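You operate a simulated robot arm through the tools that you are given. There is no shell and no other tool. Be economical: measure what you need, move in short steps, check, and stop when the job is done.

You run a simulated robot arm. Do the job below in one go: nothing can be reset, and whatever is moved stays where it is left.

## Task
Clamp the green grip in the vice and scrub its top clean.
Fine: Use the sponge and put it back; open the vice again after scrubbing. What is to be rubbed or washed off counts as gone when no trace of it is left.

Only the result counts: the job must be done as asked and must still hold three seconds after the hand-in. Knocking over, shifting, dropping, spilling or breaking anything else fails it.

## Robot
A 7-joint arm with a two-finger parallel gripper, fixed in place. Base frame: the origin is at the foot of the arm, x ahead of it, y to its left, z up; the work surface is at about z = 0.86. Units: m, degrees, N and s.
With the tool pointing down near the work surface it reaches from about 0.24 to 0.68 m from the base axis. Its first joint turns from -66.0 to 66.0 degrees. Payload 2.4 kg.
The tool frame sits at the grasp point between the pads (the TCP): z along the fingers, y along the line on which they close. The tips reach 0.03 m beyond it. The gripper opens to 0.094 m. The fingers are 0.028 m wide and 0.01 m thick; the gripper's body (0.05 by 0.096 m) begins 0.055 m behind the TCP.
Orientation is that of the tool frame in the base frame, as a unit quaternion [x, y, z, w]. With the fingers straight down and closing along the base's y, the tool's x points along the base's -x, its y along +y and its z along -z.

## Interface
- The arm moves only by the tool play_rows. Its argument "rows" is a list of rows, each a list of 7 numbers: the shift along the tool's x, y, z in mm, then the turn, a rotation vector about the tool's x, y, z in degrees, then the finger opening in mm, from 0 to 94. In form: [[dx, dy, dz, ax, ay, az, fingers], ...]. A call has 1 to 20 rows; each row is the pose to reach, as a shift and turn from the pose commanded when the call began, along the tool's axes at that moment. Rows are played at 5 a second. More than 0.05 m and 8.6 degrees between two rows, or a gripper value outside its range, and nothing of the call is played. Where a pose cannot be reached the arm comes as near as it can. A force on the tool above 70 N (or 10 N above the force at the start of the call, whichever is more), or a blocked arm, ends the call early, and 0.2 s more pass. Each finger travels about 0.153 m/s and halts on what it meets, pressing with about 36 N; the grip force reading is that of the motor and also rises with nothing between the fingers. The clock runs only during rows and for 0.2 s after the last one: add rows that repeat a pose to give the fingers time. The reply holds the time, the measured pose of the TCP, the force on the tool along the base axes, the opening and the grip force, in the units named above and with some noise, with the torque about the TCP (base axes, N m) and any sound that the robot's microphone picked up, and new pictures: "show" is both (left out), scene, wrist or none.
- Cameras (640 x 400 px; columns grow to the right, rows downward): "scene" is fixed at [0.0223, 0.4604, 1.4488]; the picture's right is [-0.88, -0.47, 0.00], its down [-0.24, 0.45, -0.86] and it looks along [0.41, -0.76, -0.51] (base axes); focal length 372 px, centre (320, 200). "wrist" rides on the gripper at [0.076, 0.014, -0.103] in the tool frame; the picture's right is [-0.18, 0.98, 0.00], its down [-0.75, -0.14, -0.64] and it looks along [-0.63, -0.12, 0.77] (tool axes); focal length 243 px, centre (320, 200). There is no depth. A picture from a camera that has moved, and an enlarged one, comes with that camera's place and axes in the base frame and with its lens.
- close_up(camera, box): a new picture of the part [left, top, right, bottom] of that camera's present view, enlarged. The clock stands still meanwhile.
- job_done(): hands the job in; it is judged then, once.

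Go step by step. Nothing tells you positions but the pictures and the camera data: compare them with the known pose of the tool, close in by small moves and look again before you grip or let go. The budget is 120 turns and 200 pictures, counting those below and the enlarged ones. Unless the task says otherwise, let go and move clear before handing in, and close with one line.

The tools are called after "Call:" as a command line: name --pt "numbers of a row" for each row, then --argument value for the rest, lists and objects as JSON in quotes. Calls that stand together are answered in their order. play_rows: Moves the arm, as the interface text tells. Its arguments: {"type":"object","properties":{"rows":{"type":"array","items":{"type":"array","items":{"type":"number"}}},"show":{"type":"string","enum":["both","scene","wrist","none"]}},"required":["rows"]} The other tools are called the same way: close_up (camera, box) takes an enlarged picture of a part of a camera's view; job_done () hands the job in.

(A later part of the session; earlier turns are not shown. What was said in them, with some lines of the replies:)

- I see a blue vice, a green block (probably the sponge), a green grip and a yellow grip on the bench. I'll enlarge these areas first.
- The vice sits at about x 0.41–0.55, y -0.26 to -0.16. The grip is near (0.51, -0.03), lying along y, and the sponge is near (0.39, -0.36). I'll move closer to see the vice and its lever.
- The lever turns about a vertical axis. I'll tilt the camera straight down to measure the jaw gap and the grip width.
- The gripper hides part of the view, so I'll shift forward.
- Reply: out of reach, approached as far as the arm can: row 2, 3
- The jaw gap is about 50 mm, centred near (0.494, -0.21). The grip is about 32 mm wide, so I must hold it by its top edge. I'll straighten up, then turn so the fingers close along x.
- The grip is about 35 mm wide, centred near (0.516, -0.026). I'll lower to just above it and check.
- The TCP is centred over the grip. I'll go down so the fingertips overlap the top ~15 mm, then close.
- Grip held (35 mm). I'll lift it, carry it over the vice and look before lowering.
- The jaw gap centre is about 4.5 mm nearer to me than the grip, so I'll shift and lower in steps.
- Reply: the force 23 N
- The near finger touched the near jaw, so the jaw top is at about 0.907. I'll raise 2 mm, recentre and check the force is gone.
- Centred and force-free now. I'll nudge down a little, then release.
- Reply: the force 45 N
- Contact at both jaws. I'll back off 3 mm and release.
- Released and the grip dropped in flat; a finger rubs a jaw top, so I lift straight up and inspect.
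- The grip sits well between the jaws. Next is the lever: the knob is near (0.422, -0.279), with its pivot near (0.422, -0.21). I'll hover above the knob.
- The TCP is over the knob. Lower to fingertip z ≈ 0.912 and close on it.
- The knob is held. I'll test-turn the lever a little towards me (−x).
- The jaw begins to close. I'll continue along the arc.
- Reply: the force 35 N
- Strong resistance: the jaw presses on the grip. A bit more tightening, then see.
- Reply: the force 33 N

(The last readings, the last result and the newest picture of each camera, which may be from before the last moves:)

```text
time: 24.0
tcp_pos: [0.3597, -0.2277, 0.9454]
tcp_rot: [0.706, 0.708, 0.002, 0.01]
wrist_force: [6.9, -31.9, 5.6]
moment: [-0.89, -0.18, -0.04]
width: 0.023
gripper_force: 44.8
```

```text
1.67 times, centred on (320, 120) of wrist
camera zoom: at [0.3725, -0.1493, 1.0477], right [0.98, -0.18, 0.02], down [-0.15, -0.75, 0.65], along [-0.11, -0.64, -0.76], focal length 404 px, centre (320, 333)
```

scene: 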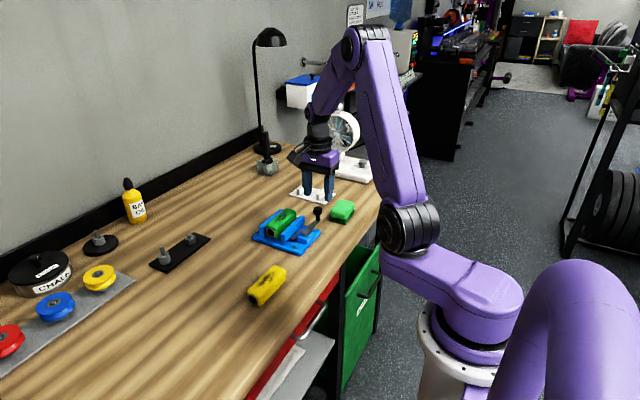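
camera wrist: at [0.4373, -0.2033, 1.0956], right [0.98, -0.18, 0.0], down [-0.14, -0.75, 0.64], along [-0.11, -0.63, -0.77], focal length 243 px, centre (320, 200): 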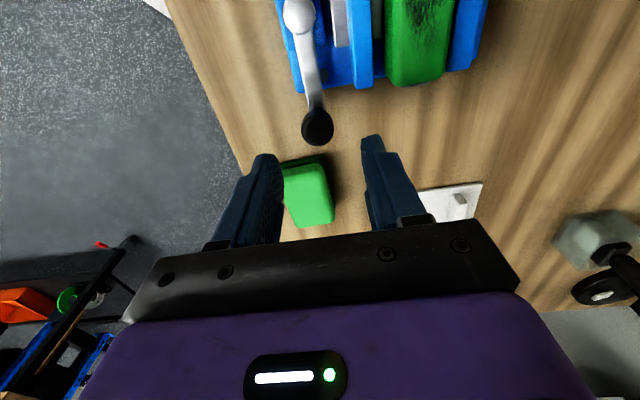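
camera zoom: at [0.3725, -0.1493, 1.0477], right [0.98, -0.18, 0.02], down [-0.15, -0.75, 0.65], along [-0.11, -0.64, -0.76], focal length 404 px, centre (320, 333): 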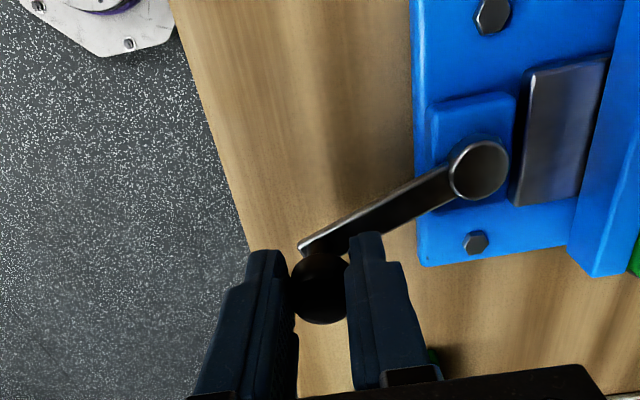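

The knob is slipping in the pads at ~32 N, so the vice is tight. I'll let go, rise and check that it stays.

Call:
play_rows --pt "-3 0 0 0 0 0 15" --pt "-5 0 0 0 0 0 40" --pt "-5 0 0 0 0 0 45" --pt "-5 0 -25 0 0 0 45" --pt "-5 0 -60 0 0 0 45" --pt "-5 0 -60 0 0 0 45" --show "none"

Call:
close_up --camera "scene" --box '[250, 185, 350, 260]'

Call:
close_up --camera "wrist" --box '[240, 0, 480, 160]'

```text
time: 25.4
tcp_pos: [0.3553, -0.2273, 1.0017]
tcp_rot: [0.705, 0.709, 0.0, 0.0]
wrist_force: [-0.9, -0.8, 0.3]
moment: [-0.01, -0.01, 0.01]
width: 0.045
gripper_force: 0.1
```

```text
5.33 times, centred on (300, 222) of scene
camera zoom: at [0.0223, 0.4604, 1.4488], right [-0.88, -0.47, 0.0], down [-0.24, 0.45, -0.86], along [0.41, -0.76, -0.51], focal length 1984 px, centre (427, 80)
```

zoom: 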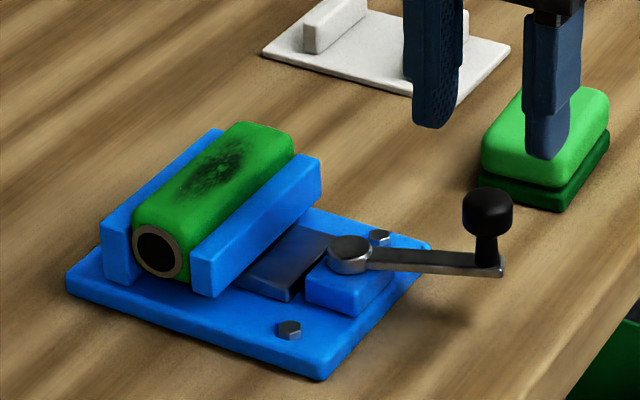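

```text
2.50 times, centred on (360, 80) of wrist
camera zoom: at [0.3707, -0.1504, 1.1047], right [0.98, -0.18, 0.0], down [-0.14, -0.75, 0.64], along [-0.11, -0.63, -0.77], focal length 606 px, centre (220, 500)
```

zoom: 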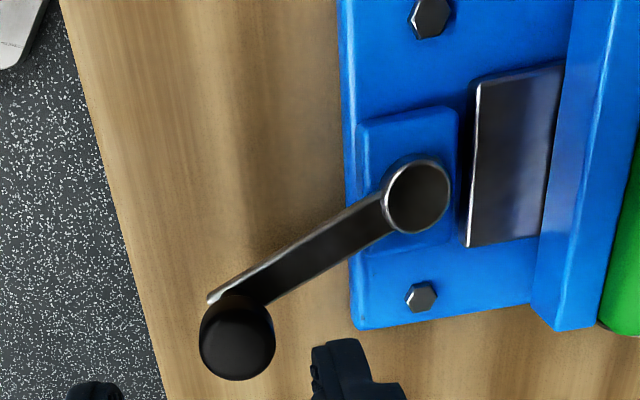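

The vice holds by itself. Next I'll move over the sponge near (0.39, -0.36) and look.

Call:
play_rows --pt "-40 10 -10 0 0 0 70" --pt "-80 20 -10 0 0 0 70" --pt "-115 30 -10 0 0 0 70" --pt "-128 34 -10 0 0 0 70" --pt "-128 34 -10 0 0 0 70"

Call:
close_up --camera "wrist" --box '[220, 60, 420, 220]'

Call:
close_up --camera "scene" --box '[300, 170, 380, 230]'

```text
time: 26.6
tcp_pos: [0.3919, -0.3537, 1.0153]
tcp_rot: [0.705, 0.709, 0.001, -0.001]
wrist_force: [0.8, -0.6, -0.2]
moment: [0.0, -0.02, 0.02]
width: 0.07
gripper_force: 0.0
camera wrist: at [0.4068, -0.2773, 1.1187], right [0.98, -0.18, 0.0], down [-0.14, -0.75, 0.64], along [-0.11, -0.63, -0.77], focal length 243 px, centre (320, 200)
```

scene: 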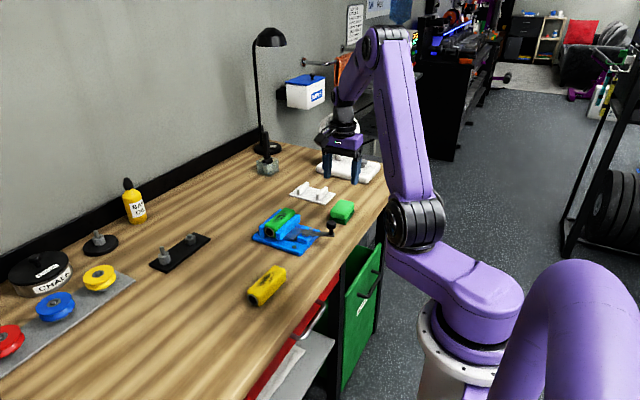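
wrist: 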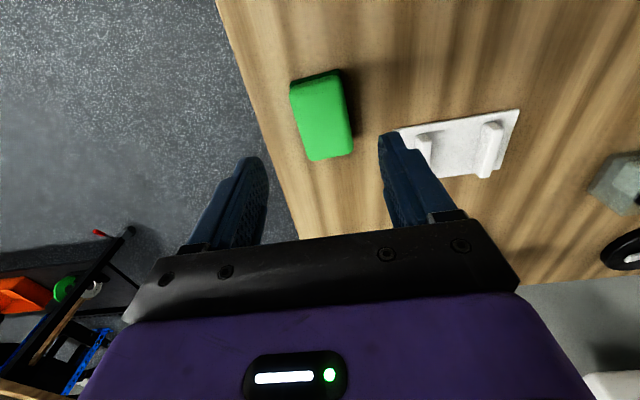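

```text
2.50 times, centred on (320, 140) of wrist
camera zoom: at [0.4068, -0.2773, 1.1187], right [0.98, -0.18, 0.0], down [-0.14, -0.75, 0.64], along [-0.11, -0.63, -0.77], focal length 606 px, centre (320, 350)
```

zoom: 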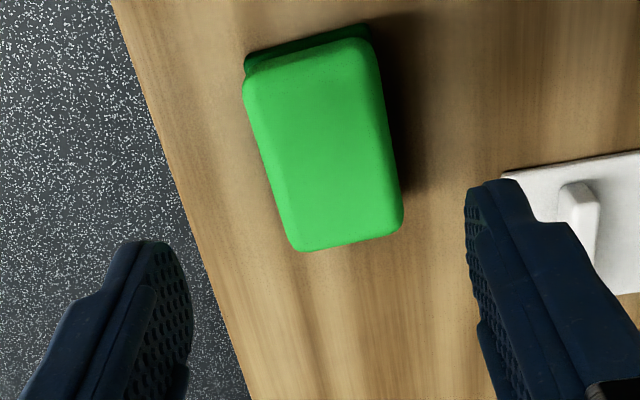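

```text
6.67 times, centred on (340, 200) of scene
camera zoom: at [0.0223, 0.4603, 1.4488], right [-0.88, -0.47, 0.0], down [-0.24, 0.45, -0.86], along [0.41, -0.76, -0.51], focal length 2480 px, centre (187, 200)
```

zoom: 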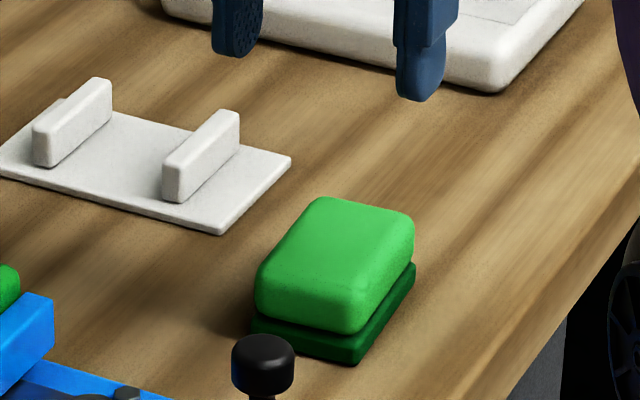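

The sponge measures about 70×47×33 mm, centred near (0.395, -0.366) and turned about 4°. I'll align and lower to just above it.

Call:
play_rows --pt "-12 3 20 0 0 -4.2 75" --pt "-12 3 45 0 0 -4.2 75" --pt "-12 3 73 0 0 -4.2 75" --pt "-12 3 73 0 0 -4.2 75"

Call:
close_up --camera "scene" --box '[300, 160, 380, 220]'

```text
time: 27.6
tcp_pos: [0.3937, -0.3657, 0.9415]
tcp_rot: [0.679, 0.734, 0.0, -0.001]
wrist_force: [-0.8, -0.4, 0.4]
moment: [0.02, -0.01, 0.0]
width: 0.075
gripper_force: 0.0
camera wrist: at [0.4025, -0.2885, 1.0446], right [0.99, -0.11, 0.0], down [-0.08, -0.76, 0.64], along [-0.07, -0.64, -0.77], focal length 243 px, centre (320, 200)
```

scene: 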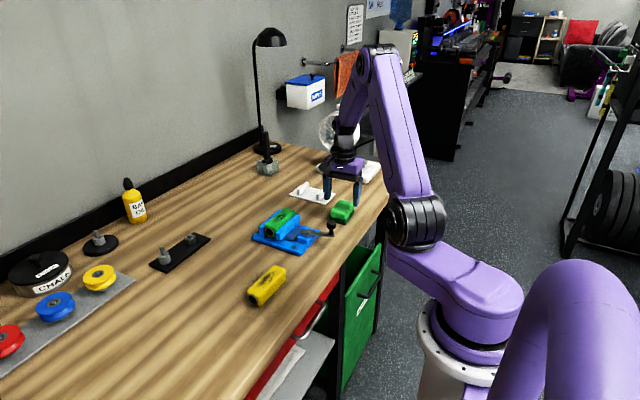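
wrist: 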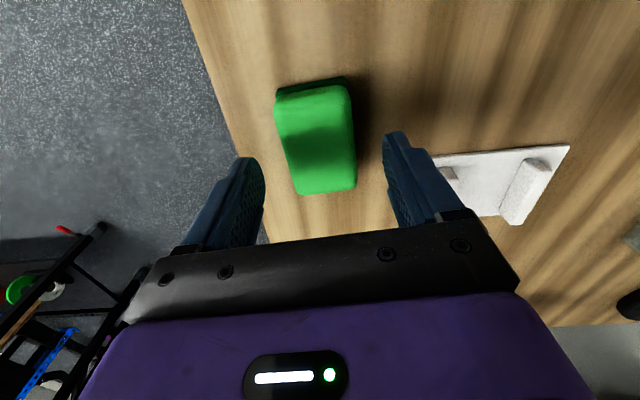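

```text
6.67 times, centred on (340, 190) of scene
camera zoom: at [0.0223, 0.4604, 1.4488], right [-0.88, -0.47, 0.0], down [-0.24, 0.45, -0.86], along [0.41, -0.76, -0.51], focal length 2480 px, centre (187, 267)
```

zoom: 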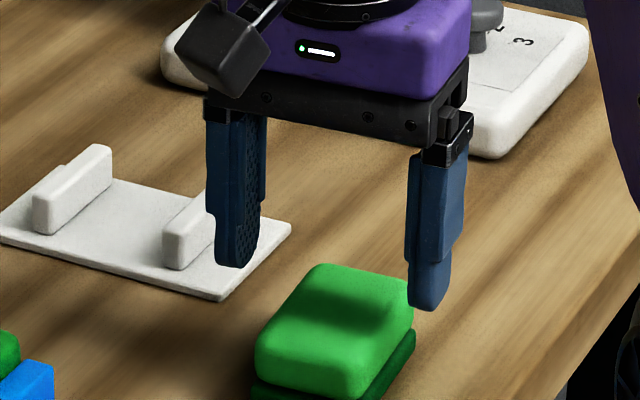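

Call:
play_rows --pt "2 -0.5 18 0 0 0 75" --pt "2 -0.5 36 0 0 0 75" --pt "2 -0.5 36 0 0 0 60" --pt "2 -0.5 36 0 0 0 50" --pt "2 -0.5 36 0 0 0 40" --pt "2 -0.5 36 0 0 0 40"

Call:
close_up --camera "scene" --box '[300, 170, 380, 230]'

```text
time: 29.0
tcp_pos: [0.3924, -0.3628, 0.9042]
tcp_rot: [0.68, 0.733, 0.0, 0.0]
wrist_force: [-0.8, -0.6, 0.1]
moment: [0.02, 0.01, 0.01]
width: 0.0483
gripper_force: 35.9
camera wrist: at [0.4007, -0.2864, 1.0082], right [0.99, -0.11, 0.0], down [-0.08, -0.76, 0.64], along [-0.07, -0.64, -0.77], focal length 243 px, centre (320, 200)
```

scene: 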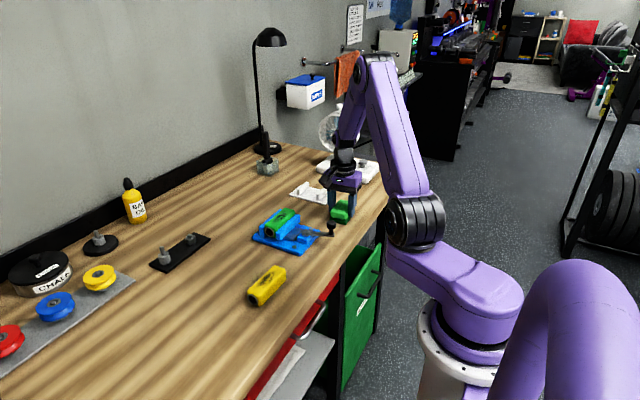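
wrist: 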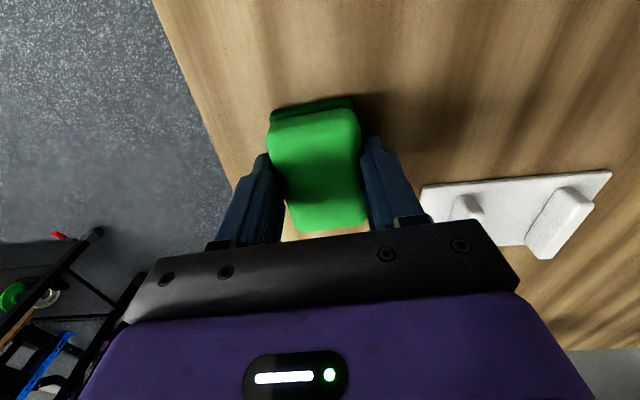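

```text
6.67 times, centred on (340, 200) of scene
camera zoom: at [0.0223, 0.4604, 1.4488], right [-0.88, -0.47, 0.0], down [-0.24, 0.45, -0.86], along [0.41, -0.76, -0.51], focal length 2480 px, centre (187, 200)
```

zoom: 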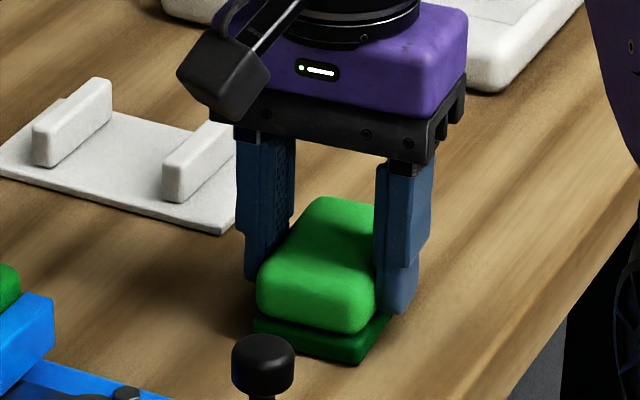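

Sponge gripped (48 mm). I'll lift it and carry it above the clamped grip at about (0.502, -0.21).

Call:
play_rows --pt "0 0 -45 0 0 0 40" --pt "0 0 -90 0 0 0 40" --pt "29 24 -90 0 0 1 40" --pt "58 48 -90 0 0 2 40" --pt "87 72 -90 0 0 3 40" --pt "116 96 -90 0 0 4.2 40" --pt "144 120 -90 0 0 4.2 40" --pt "144 120 -70 0 0 4.2 40" --pt "144 120 -70 0 0 4.2 40"

Call:
close_up --camera "scene" --box '[240, 175, 340, 250]'

Call:
close_up --camera "wrist" --box '[220, 20, 420, 180]'

```text
time: 31.0
tcp_pos: [0.5024, -0.2115, 0.9747]
tcp_rot: [0.706, 0.709, 0.001, 0.001]
wrist_force: [1.1, -0.4, -0.4]
moment: [0.02, -0.01, -0.01]
width: 0.0485
gripper_force: 35.9
camera wrist: at [0.5165, -0.1351, 1.0796], right [0.98, -0.18, 0.0], down [-0.14, -0.75, 0.64], along [-0.11, -0.63, -0.77], focal length 243 px, centre (320, 200)
```

scene: 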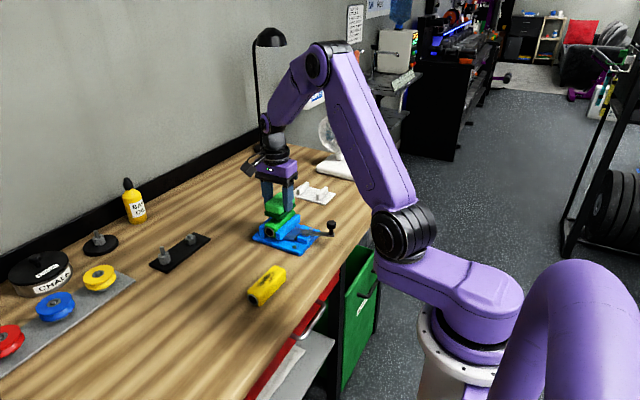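
wrist: 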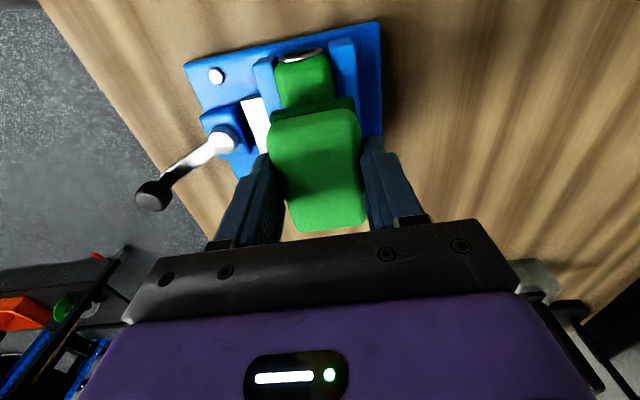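

```text
5.33 times, centred on (290, 212) of scene
camera zoom: at [0.0223, 0.4604, 1.4488], right [-0.88, -0.47, 0.0], down [-0.24, 0.45, -0.86], along [0.41, -0.76, -0.51], focal length 1984 px, centre (480, 133)
```

zoom: 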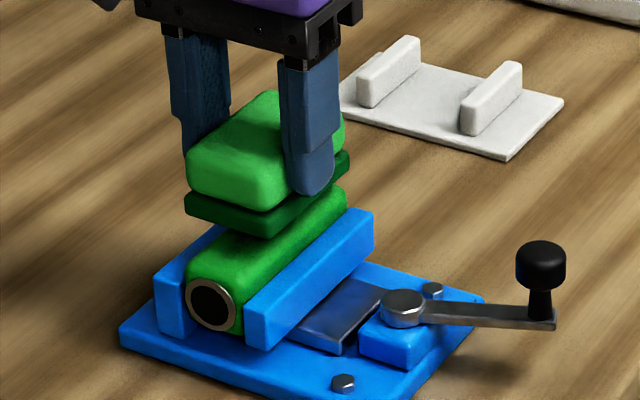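

```text
2.50 times, centred on (320, 100) of wrist
camera zoom: at [0.5165, -0.1351, 1.0796], right [0.98, -0.18, 0.0], down [-0.14, -0.75, 0.64], along [-0.11, -0.63, -0.77], focal length 606 px, centre (320, 450)
```

zoom: 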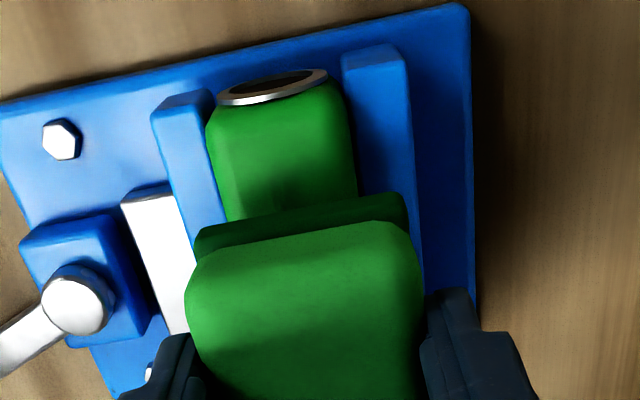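

Aligned. I'll lower until the sponge touches the grip's top.

Call:
play_rows --pt "0 0 5 0 0 0 40" --pt "0 0 10 0 0 0 40" --pt "0 0 13 0 0 0 40" --pt "0 0 13 0 0 0 40" --show "none"

```text
time: 32.0
tcp_pos: [0.5027, -0.2122, 0.9648]
tcp_rot: [0.706, 0.709, 0.002, 0.001]
wrist_force: [-4.2, 0.8, 20.5]
moment: [0.1, 0.33, -0.06]
width: 0.0483
gripper_force: 35.8
```

Contact at about 20 N. Ease slightly and scrub back and forth along y.

Call:
play_rows --pt "0 0 -1 0 0 0 40" --pt "10 0 -1 0 0 0 40" --pt "20 0 -1 0 0 0 40" --pt "28 0 -1 0 0 0 40" --pt "18 0 -1 0 0 0 40" --pt "8 0 -1 0 0 0 40" --pt "-2 0 -1 0 0 0 40" --pt "-12 0 -1 0 0 0 40" --pt "-22 0 -1 0 0 0 40" --pt "-28 0 -1 0 0 0 40" --pt "-18 0 -1 0 0 0 40" --pt "-8 0 -1 0 0 0 40" --pt "2 0 -1 0 0 0 40" --pt "12 0 -1 0 0 0 40" --pt "22 0 -1 0 0 0 40" --pt "28 0 -1 0 0 0 40" --pt "18 0 -1 0 0 0 40" --pt "8 0 -1 0 0 0 40" --pt "0 0 -1 0 0 0 40" --pt "0 0 -1 0 0 0 40" --show "none"

Call:
close_up --camera "scene" --box '[240, 175, 340, 250]'

```text
time: 36.2
tcp_pos: [0.501, -0.2119, 0.9621]
tcp_rot: [0.705, 0.709, 0.002, 0.0]
wrist_force: [1.3, 14.0, 15.3]
moment: [0.5, -0.02, -0.04]
width: 0.0484
gripper_force: 36.0
```

```text
5.33 times, centred on (290, 212) of scene
camera zoom: at [0.022, 0.4608, 1.4487], right [-0.88, -0.47, 0.0], down [-0.24, 0.45, -0.86], along [0.41, -0.76, -0.51], focal length 1984 px, centre (480, 133)
```

zoom: 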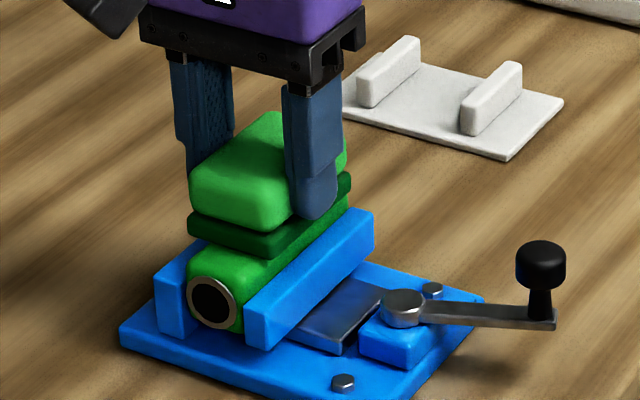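

Scrubbing works with about 15 N of pressure. I'll lift and look at the grip's top.

Call:
play_rows --pt "0 0 -20 0 0 0 40" --pt "-40 0 -40 0 0 0 40" --pt "-85 0 -40 0 0 0 40" --pt "-85 0 -40 0 0 0 40" --show "wrist"

Call:
close_up --camera "wrist" --box '[250, 0, 410, 110]'

Call:
close_up --camera "scene" --box '[255, 200, 315, 245]'

```text
time: 37.2
tcp_pos: [0.4989, -0.2967, 1.0025]
tcp_rot: [0.706, 0.708, 0.001, 0.001]
wrist_force: [-0.5, 1.0, -0.8]
moment: [0.0, -0.02, 0.03]
width: 0.0484
gripper_force: 35.6
camera wrist: at [0.5135, -0.2198, 1.105], right [0.98, -0.18, 0.0], down [-0.14, -0.75, 0.64], along [-0.11, -0.63, -0.77], focal length 243 px, centre (320, 200)
```

wrist: 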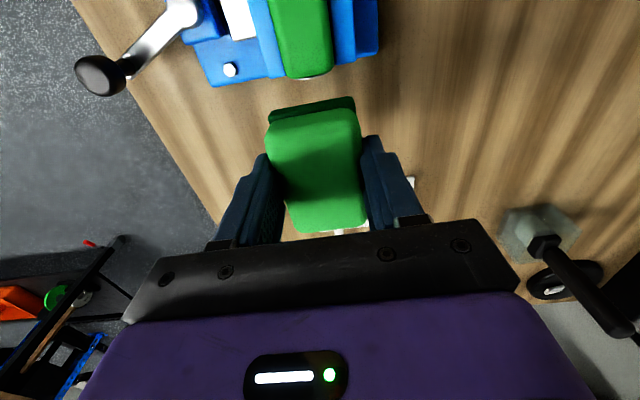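

```text
3.64 times, centred on (330, 55) of wrist
camera zoom: at [0.5135, -0.2198, 1.105], right [0.98, -0.18, 0.0], down [-0.14, -0.75, 0.64], along [-0.11, -0.63, -0.77], focal length 882 px, centre (284, 727)
```

zoom: 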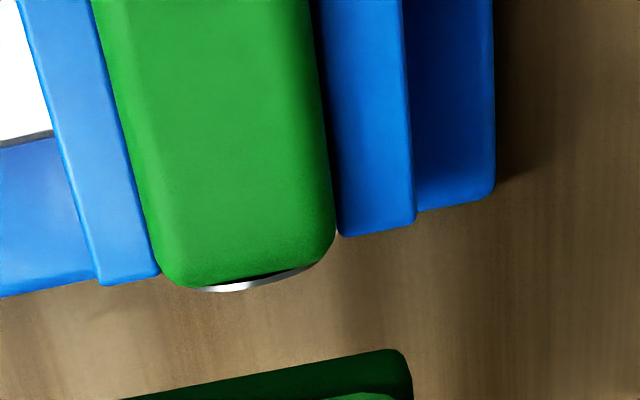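

```text
8.89 times, centred on (285, 222) of scene
camera zoom: at [0.0223, 0.4603, 1.4488], right [-0.88, -0.47, 0.0], down [-0.24, 0.45, -0.86], along [0.41, -0.76, -0.51], focal length 3307 px, centre (631, 0)
```

zoom: 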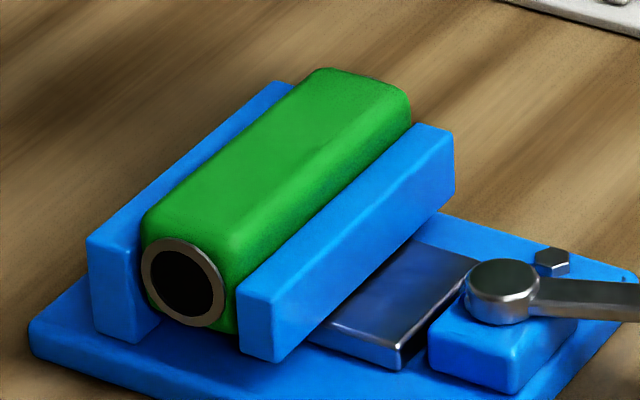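

It looks clean; one more pass with sideways offsets makes sure no faint trace is left.

Call:
play_rows --pt "42 3 0 0 0 0 40" --pt "85 3 0 0 0 0 40" --pt "85 3 30 0 0 0 40" --pt "85 3 40 0 0 0 40" --pt "97 7 40 0 0 0 40" --pt "109 7 40 0 0 0 40" --pt "99 7 40 0 0 0 40" --pt "87 7 40 0 0 0 40" --pt "75 7 40 0 0 0 40" --pt "63 7 40 0 0 0 40" --pt "63 -3 40 0 0 0 40" --pt "75 -3 40 0 0 0 40" --pt "87 -3 40 0 0 0 40" --pt "99 -3 40 0 0 0 40" --pt "109 -3 40 0 0 0 40" --pt "97 2 40 0 0 0 40" --pt "85 2 40 0 0 0 40" --pt "85 2 20 0 0 0 40" --pt "85 2 -20 0 0 0 40" --pt "85 2 -20 0 0 0 40"

Call:
close_up --camera "scene" --box '[240, 175, 340, 250]'

```text
time: 41.4
tcp_pos: [0.5022, -0.2139, 1.0212]
tcp_rot: [0.706, 0.708, 0.0, 0.001]
wrist_force: [0.5, -0.2, -0.6]
moment: [-0.02, -0.03, 0.02]
width: 0.0484
gripper_force: 36.3
camera wrist: at [0.5171, -0.1373, 1.125], right [0.98, -0.18, 0.0], down [-0.14, -0.75, 0.64], along [-0.11, -0.63, -0.77], focal length 243 px, centre (320, 200)
```

scene: 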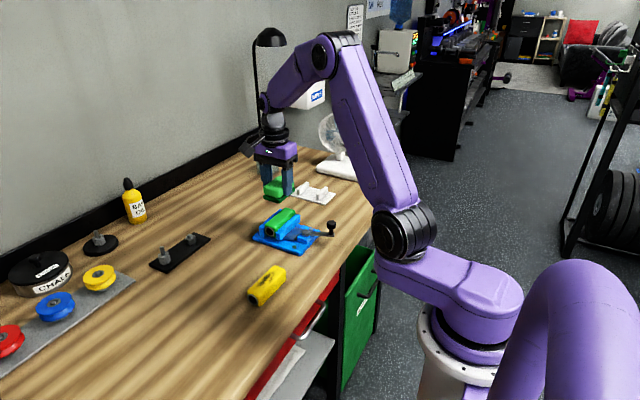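
wrist: 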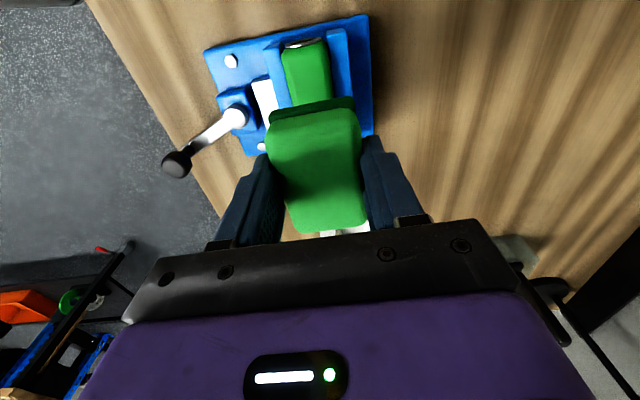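

```text
5.33 times, centred on (290, 212) of scene
camera zoom: at [0.0223, 0.4604, 1.4488], right [-0.88, -0.47, 0.0], down [-0.24, 0.45, -0.86], along [0.41, -0.76, -0.51], focal length 1984 px, centre (480, 133)
```

zoom: 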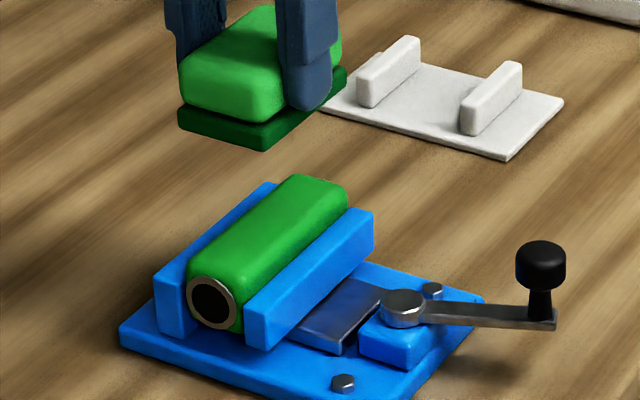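

The top is clean. I'll return the sponge along the reverse path to its original spot, stopping just above the bench first.

Call:
play_rows --pt "-30 -22 0 0 0 0 40" --pt "-60 -44 0 0 0 -1 40" --pt "-90 -66 0 0 0 -2 40" --pt "-120 -88 0 0 0 -3 40" --pt "-152.4 -111.1 0 0 0 -4.2 40" --pt "-152.4 -111.1 40 0 0 -4.2 40" --pt "-152.4 -111.1 80 0 0 -4.2 40" --pt "-152.4 -111.1 112 0 0 -4.2 40" --pt "-152.4 -111.1 112 0 0 -4.2 40"

Call:
close_up --camera "scene" --box '[300, 170, 380, 230]'

```text
time: 43.4
tcp_pos: [0.3945, -0.3656, 0.9118]
tcp_rot: [0.68, 0.733, 0.001, 0.0]
wrist_force: [0.2, -0.4, -0.7]
moment: [0.02, -0.01, 0.01]
width: 0.0485
gripper_force: 36.0
camera wrist: at [0.403, -0.2886, 1.0159], right [0.99, -0.11, 0.0], down [-0.08, -0.76, 0.64], along [-0.07, -0.64, -0.77], focal length 243 px, centre (320, 200)
```

scene: 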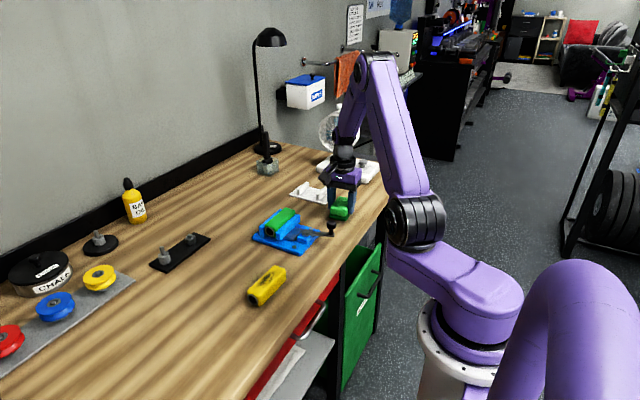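
wrist: 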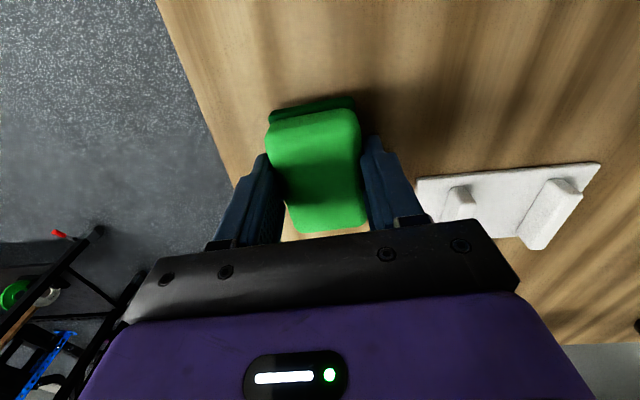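

```text
6.67 times, centred on (340, 200) of scene
camera zoom: at [0.0223, 0.4604, 1.4488], right [-0.88, -0.47, 0.0], down [-0.24, 0.45, -0.86], along [0.41, -0.76, -0.51], focal length 2480 px, centre (187, 200)
```

zoom: 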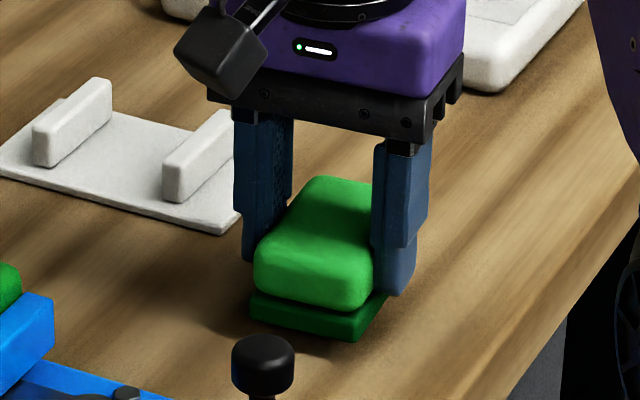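

The position matches. Lower the last 6 mm and check the contact.

Call:
play_rows --pt "0 0 4 0 0 0 40" --pt "0 0 6 0 0 0 40" --pt "0 0 6 0 0 0 40" --show "none"

Call:
close_up --camera "scene" --box '[300, 170, 380, 230]'

```text
time: 44.2
tcp_pos: [0.3932, -0.3664, 0.907]
tcp_rot: [0.679, 0.734, 0.001, 0.0]
wrist_force: [0.2, 0.2, -0.3]
moment: [-0.02, 0.02, 0.01]
width: 0.0483
gripper_force: 36.3
```

```text
6.67 times, centred on (340, 200) of scene
camera zoom: at [0.0223, 0.4604, 1.4488], right [-0.88, -0.47, 0.0], down [-0.24, 0.45, -0.86], along [0.41, -0.76, -0.51], focal length 2480 px, centre (187, 200)
```

zoom: 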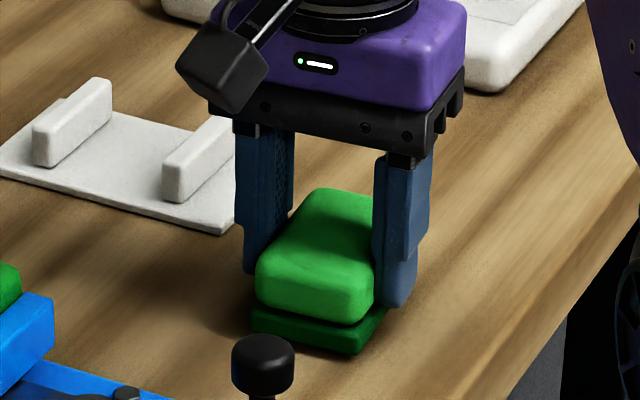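

Call:
play_rows --pt "1 0 2 0 0 0 40" --pt "1.5 0 3.5 0 0 0 40" --pt "1.5 0 3.5 0 0 0 40" --show "none"

Call:
close_up --camera "scene" --box '[300, 170, 380, 230]'

```text
time: 45.0
tcp_pos: [0.3945, -0.3645, 0.9028]
tcp_rot: [0.679, 0.734, 0.001, 0.002]
wrist_force: [-2.0, 2.1, 18.3]
moment: [-0.4, 0.21, -0.03]
width: 0.0485
gripper_force: 36.3
```

```text
6.67 times, centred on (340, 200) of scene
camera zoom: at [0.022, 0.4607, 1.4487], right [-0.88, -0.47, 0.0], down [-0.24, 0.45, -0.86], along [0.41, -0.76, -0.51], focal length 2480 px, centre (187, 200)
```

zoom: 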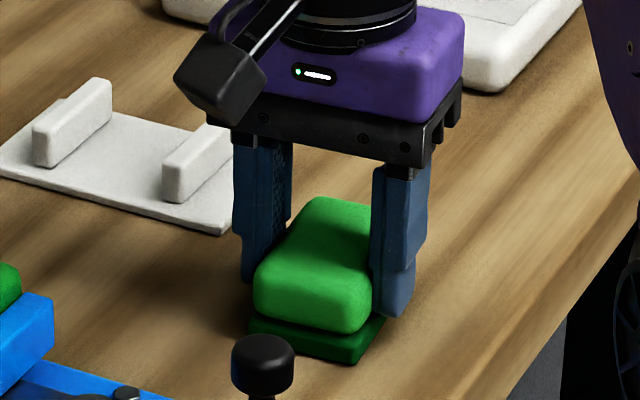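

The sponge touches the bench within ~2 mm of its old spot. I'll ease off, correct x by 1.5 mm, and release.

Call:
play_rows --pt "0 -1.5 -2 0 0 0 40" --pt "0 -1.5 -1 0 0 0 40" --pt "0 -1.5 -1 0 0 0 55" --pt "0 -1.5 -1 0 0 0 75" --pt "0 -1.5 -1 0 0 0 75" --pt "0 -1.5 -40 0 0 0 75" --pt "0 -1.5 -85 0 0 0 75" --pt "0 -1.5 -85 0 0 0 75"

Call:
close_up --camera "scene" --box '[300, 170, 380, 230]'

```text
time: 46.8
tcp_pos: [0.3938, -0.3639, 0.9871]
tcp_rot: [0.68, 0.734, 0.001, -0.001]
wrist_force: [-0.6, 0.1, -0.5]
moment: [0.01, 0.0, -0.02]
width: 0.0751
gripper_force: 0.0
camera wrist: at [0.4018, -0.2856, 1.0898], right [0.99, -0.11, 0.0], down [-0.08, -0.76, 0.64], along [-0.07, -0.64, -0.77], focal length 243 px, centre (320, 200)
```

scene: 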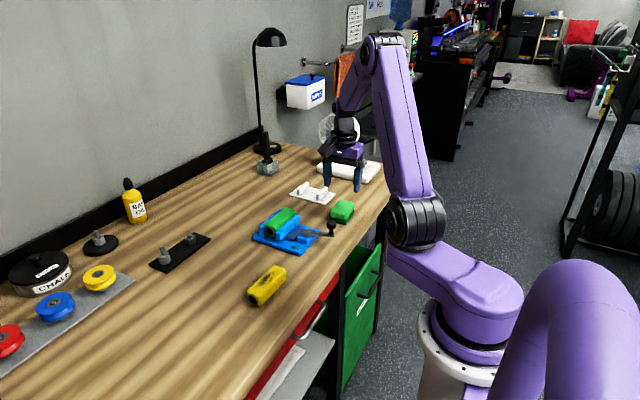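
wrist: 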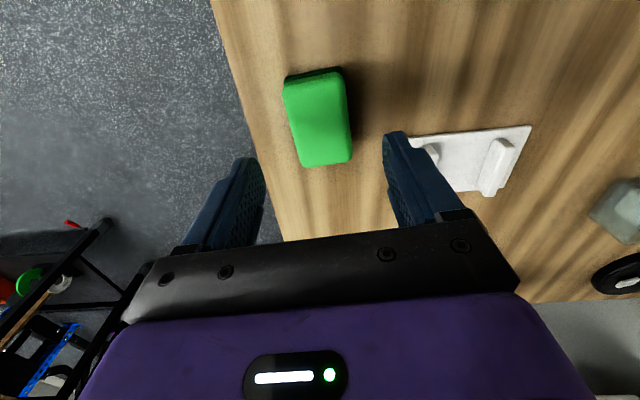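

```text
6.67 times, centred on (340, 200) of scene
camera zoom: at [0.0223, 0.4604, 1.4488], right [-0.88, -0.47, 0.0], down [-0.24, 0.45, -0.86], along [0.41, -0.76, -0.51], focal length 2480 px, centre (187, 200)
```

zoom: 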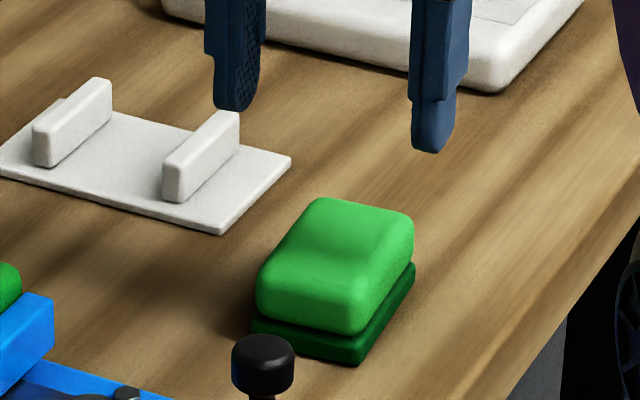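

The sponge is back in place. Next I'll open the vice: go to the knob near (0.362, -0.235) with the fingers turned to close along y for a firm push.

Call:
play_rows --pt "13 -2 0 0 0 -8 60" --pt "26 -4 0 0 0 -16 60" --pt "39 -6 0 0 0 -24 60" --pt "52 -8 0 0 0 -32 60" --pt "65 -10 0 0 0 -40 60" --pt "78 -12 0 0 0 -48 60" --pt "91 -14 0 0 0 -56 60" --pt "104 -17 0 0 0 -64 60" --pt "118 -20 0 0 0 -72 60" --pt "131 -22.2 0 0 0 -80 60" --pt "131 -22.2 0 0 0 -85.8 60" --pt "131 -22.2 0 0 0 -85.8 60"

Call:
close_up --camera "wrist" --box '[220, 60, 420, 220]'

```text
time: 49.4
tcp_pos: [0.3586, -0.2361, 0.9873]
tcp_rot: [-0.003, 1.0, 0.0, 0.001]
wrist_force: [-0.5, 0.0, 0.2]
moment: [-0.02, 0.03, -0.01]
width: 0.06
gripper_force: 0.2
camera wrist: at [0.2833, -0.2216, 1.0904], right [0.18, 0.98, 0.0], down [0.75, -0.14, 0.64], along [0.63, -0.11, -0.77], focal length 243 px, centre (320, 200)
```

scene: 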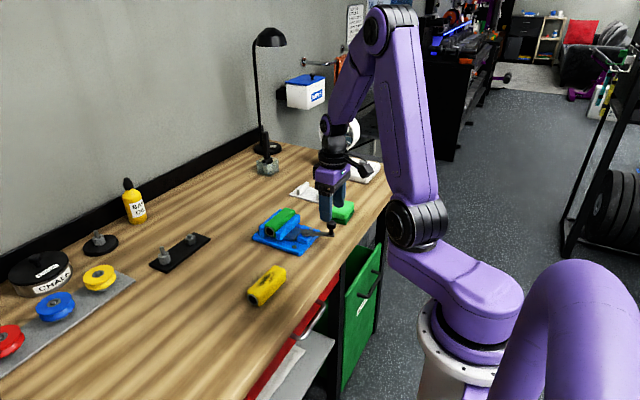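
wrist: 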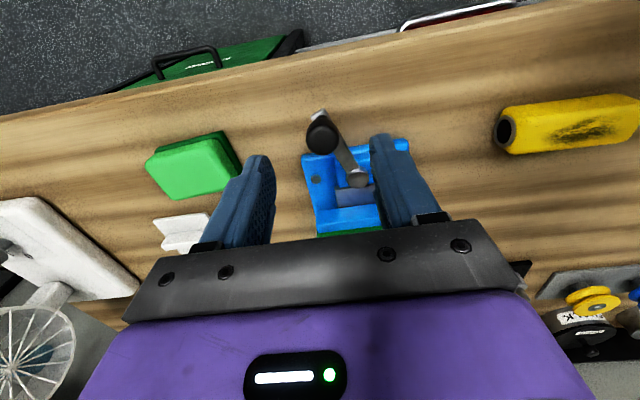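

```text
2.50 times, centred on (320, 140) of wrist
camera zoom: at [0.2833, -0.2216, 1.0904], right [0.18, 0.98, 0.0], down [0.75, -0.14, 0.64], along [0.63, -0.11, -0.77], focal length 606 px, centre (320, 350)
```

zoom: 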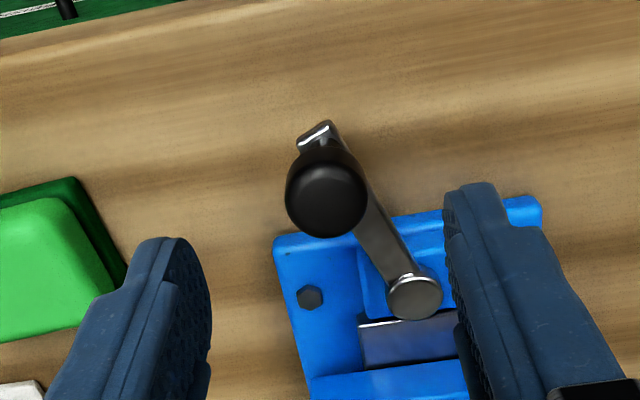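

Call:
play_rows --pt "-4 3 22 0 0 0 60" --pt "-4 3 45 0 0 0 60" --pt "-4 3 45 0 0 0 35" --pt "-4 3 45 0 0 0 15" --pt "-4 3 45 0 0 0 15" --show "none"

Call:
close_up --camera "wrist" --box '[220, 60, 420, 220]'

Call:
close_up --camera "scene" --box '[250, 185, 350, 260]'

```text
time: 50.6
tcp_pos: [0.3608, -0.2333, 0.9419]
tcp_rot: [-0.001, 1.0, -0.001, 0.001]
wrist_force: [-1.2, -6.0, -9.7]
moment: [-0.15, -0.44, -0.08]
width: 0.0228
gripper_force: 44.9
```

```text
2.50 times, centred on (320, 140) of wrist
camera zoom: at [0.2855, -0.2183, 1.0447], right [0.18, 0.98, 0.0], down [0.75, -0.14, 0.64], along [0.63, -0.12, -0.77], focal length 606 px, centre (320, 350)
```

zoom: 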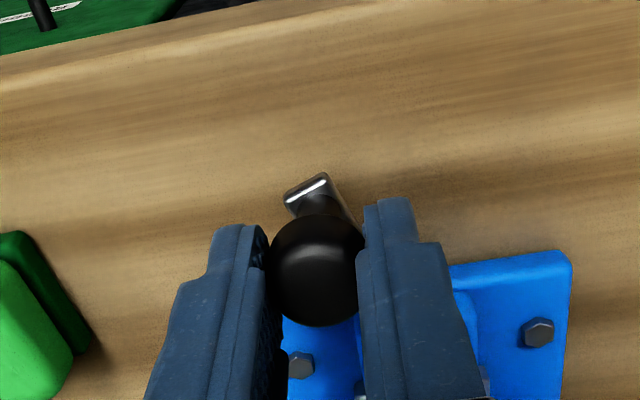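

```text
5.33 times, centred on (300, 222) of scene
camera zoom: at [0.0223, 0.4601, 1.4489], right [-0.88, -0.47, 0.0], down [-0.24, 0.45, -0.86], along [0.41, -0.76, -0.51], focal length 1984 px, centre (427, 80)
```

zoom: 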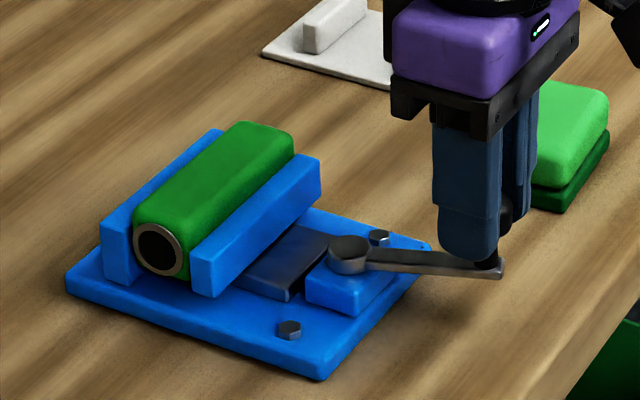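

Knob held. Turning back to open, first part.

Call:
play_rows --pt "-2.4 -5 0 0 0 0 15" --pt "-5.1 -10.5 0 0 0 0 15" --pt "-11.9 -20 0 0 0 0 15" --pt "-11.9 -20 0 0 0 0 15" --show "none"

Call:
close_up --camera "scene" --box '[250, 185, 350, 260]'

```text
time: 51.6
tcp_pos: [0.3742, -0.252, 0.9402]
tcp_rot: [-0.003, 1.0, 0.001, 0.001]
wrist_force: [1.1, 6.1, 0.7]
moment: [0.16, 0.03, 0.21]
width: 0.0229
gripper_force: 45.2
```

```text
5.33 times, centred on (300, 222) of scene
camera zoom: at [0.0223, 0.4605, 1.4488], right [-0.88, -0.47, 0.0], down [-0.24, 0.45, -0.86], along [0.41, -0.76, -0.51], focal length 1984 px, centre (427, 80)
```

zoom: 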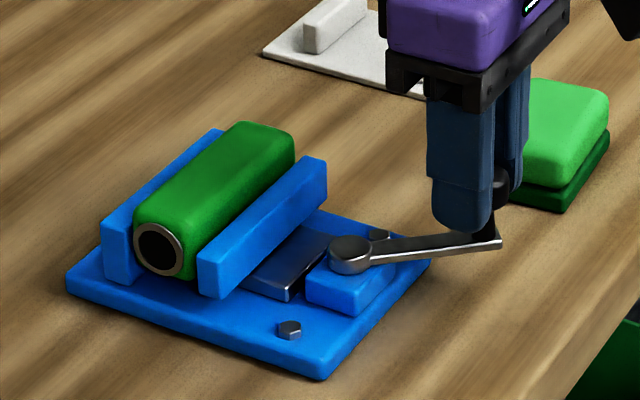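

Call:
play_rows --pt "-8.4 -8.1 0 0 0 0 15" --pt "-18.1 -14.6 0 0 0 0 15" --pt "-28.8 -19.3 0 0 0 0 15" --pt "-40.1 -22.2 0 0 0 0 15" --pt "-48.3 -23 0 0 0 0 15" --pt "-50.5 -23 0 0 0 0 15" --pt "-50.5 -23 0 0 0 0 15" --show "none"

Call:
close_up --camera "scene" --box '[250, 185, 350, 260]'

```text
time: 53.2
tcp_pos: [0.425, -0.2761, 0.9418]
tcp_rot: [-0.001, 1.0, 0.001, 0.001]
wrist_force: [-3.4, 0.1, -6.1]
moment: [0.0, 0.79, 0.29]
width: 0.0229
gripper_force: 44.6
```

```text
5.33 times, centred on (300, 222) of scene
camera zoom: at [0.0223, 0.4603, 1.4488], right [-0.88, -0.47, 0.0], down [-0.24, 0.45, -0.86], along [0.41, -0.76, -0.51], focal length 1984 px, centre (427, 80)
```

zoom: 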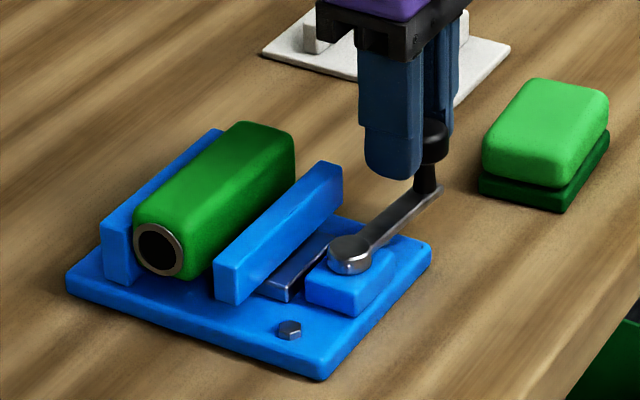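

The vice is nearly fully open; a small nudge to the end, then release and lift clear.

Call:
play_rows --pt "-3 0 0 0 0 0 15" --pt "-4 0 0 0 0 0 15" --pt "-2 0 0 0 0 0 40" --pt "-2 0 0 0 0 0 45" --pt "-2 0 -30 0 0 0 45" --pt "-2 0 -75 0 0 0 45" --pt "-2 0 -120 0 0 0 45" --pt "-2 0 -120 0 0 0 45"

Call:
close_up --camera "scene" --box '[250, 185, 350, 260]'

Call:
close_up --camera "wrist" --box '[220, 60, 460, 220]'

```text
time: 55.0
tcp_pos: [0.4281, -0.2744, 1.0622]
tcp_rot: [-0.002, 1.0, 0.0, 0.001]
wrist_force: [0.2, -0.3, 0.6]
moment: [-0.01, -0.02, -0.01]
width: 0.0448
gripper_force: 0.0
camera wrist: at [0.3523, -0.2602, 1.1655], right [0.18, 0.98, 0.0], down [0.75, -0.14, 0.64], along [0.63, -0.11, -0.77], focal length 243 px, centre (320, 200)
```

scene: 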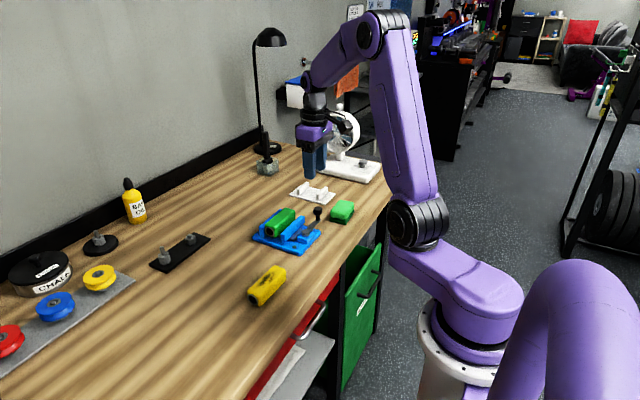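
wrist: 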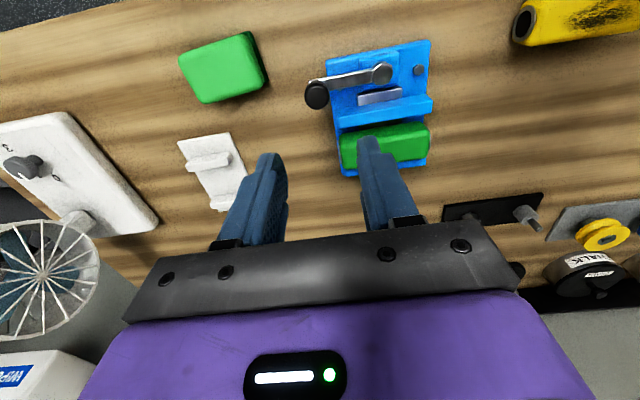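

```text
5.33 times, centred on (300, 222) of scene
camera zoom: at [0.0223, 0.4604, 1.4488], right [-0.88, -0.47, 0.0], down [-0.24, 0.45, -0.86], along [0.41, -0.76, -0.51], focal length 1984 px, centre (427, 80)
```

zoom: 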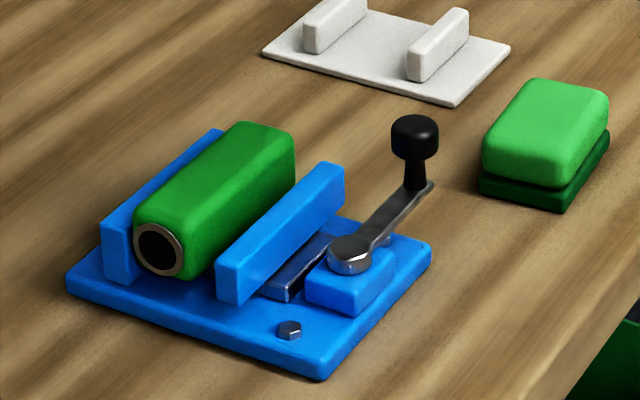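

```text
2.50 times, centred on (340, 140) of wrist
camera zoom: at [0.3523, -0.2602, 1.1655], right [0.18, 0.98, 0.0], down [0.75, -0.14, 0.64], along [0.63, -0.11, -0.77], focal length 606 px, centre (270, 350)
```

zoom: 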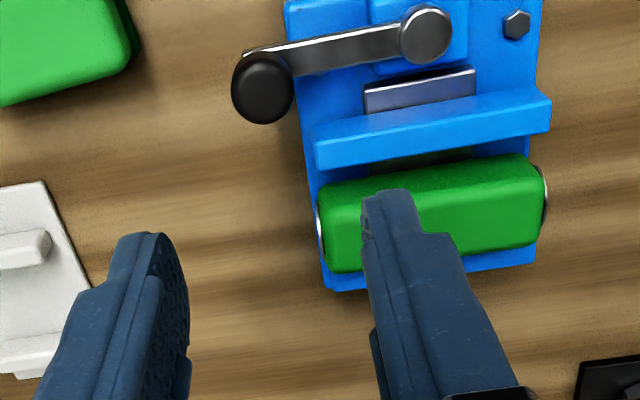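

The vice is open, the sponge is back and the arm is clear. One last look at the grip's top.

Call:
close_up --camera "scene" --box '[268, 203, 312, 236]'

```text
12.12 times, centred on (290, 220) of scene
camera zoom: at [0.0223, 0.4604, 1.4488], right [-0.88, -0.47, 0.0], down [-0.24, 0.45, -0.86], along [0.41, -0.76, -0.51], focal length 4510 px, centre (684, -36)
```

zoom: 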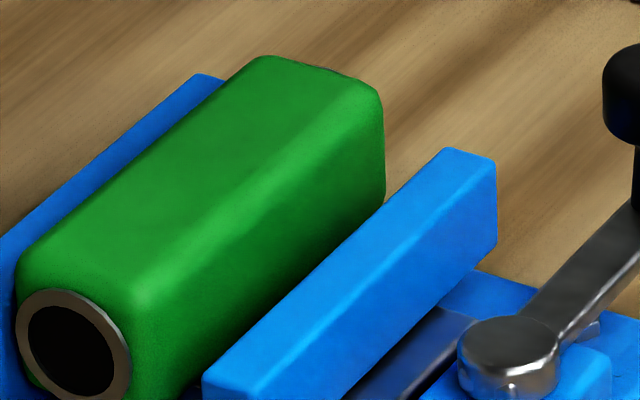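

The top shows no trace of the stain, so I'm handing in.

Call:
job_done

```text
The job is handed in.
```

I clamped the green grip in the vice and scrubbed its top until no stain showed. The sponge is back in its spot, and the vice is open again with the clean grip still resting in it.
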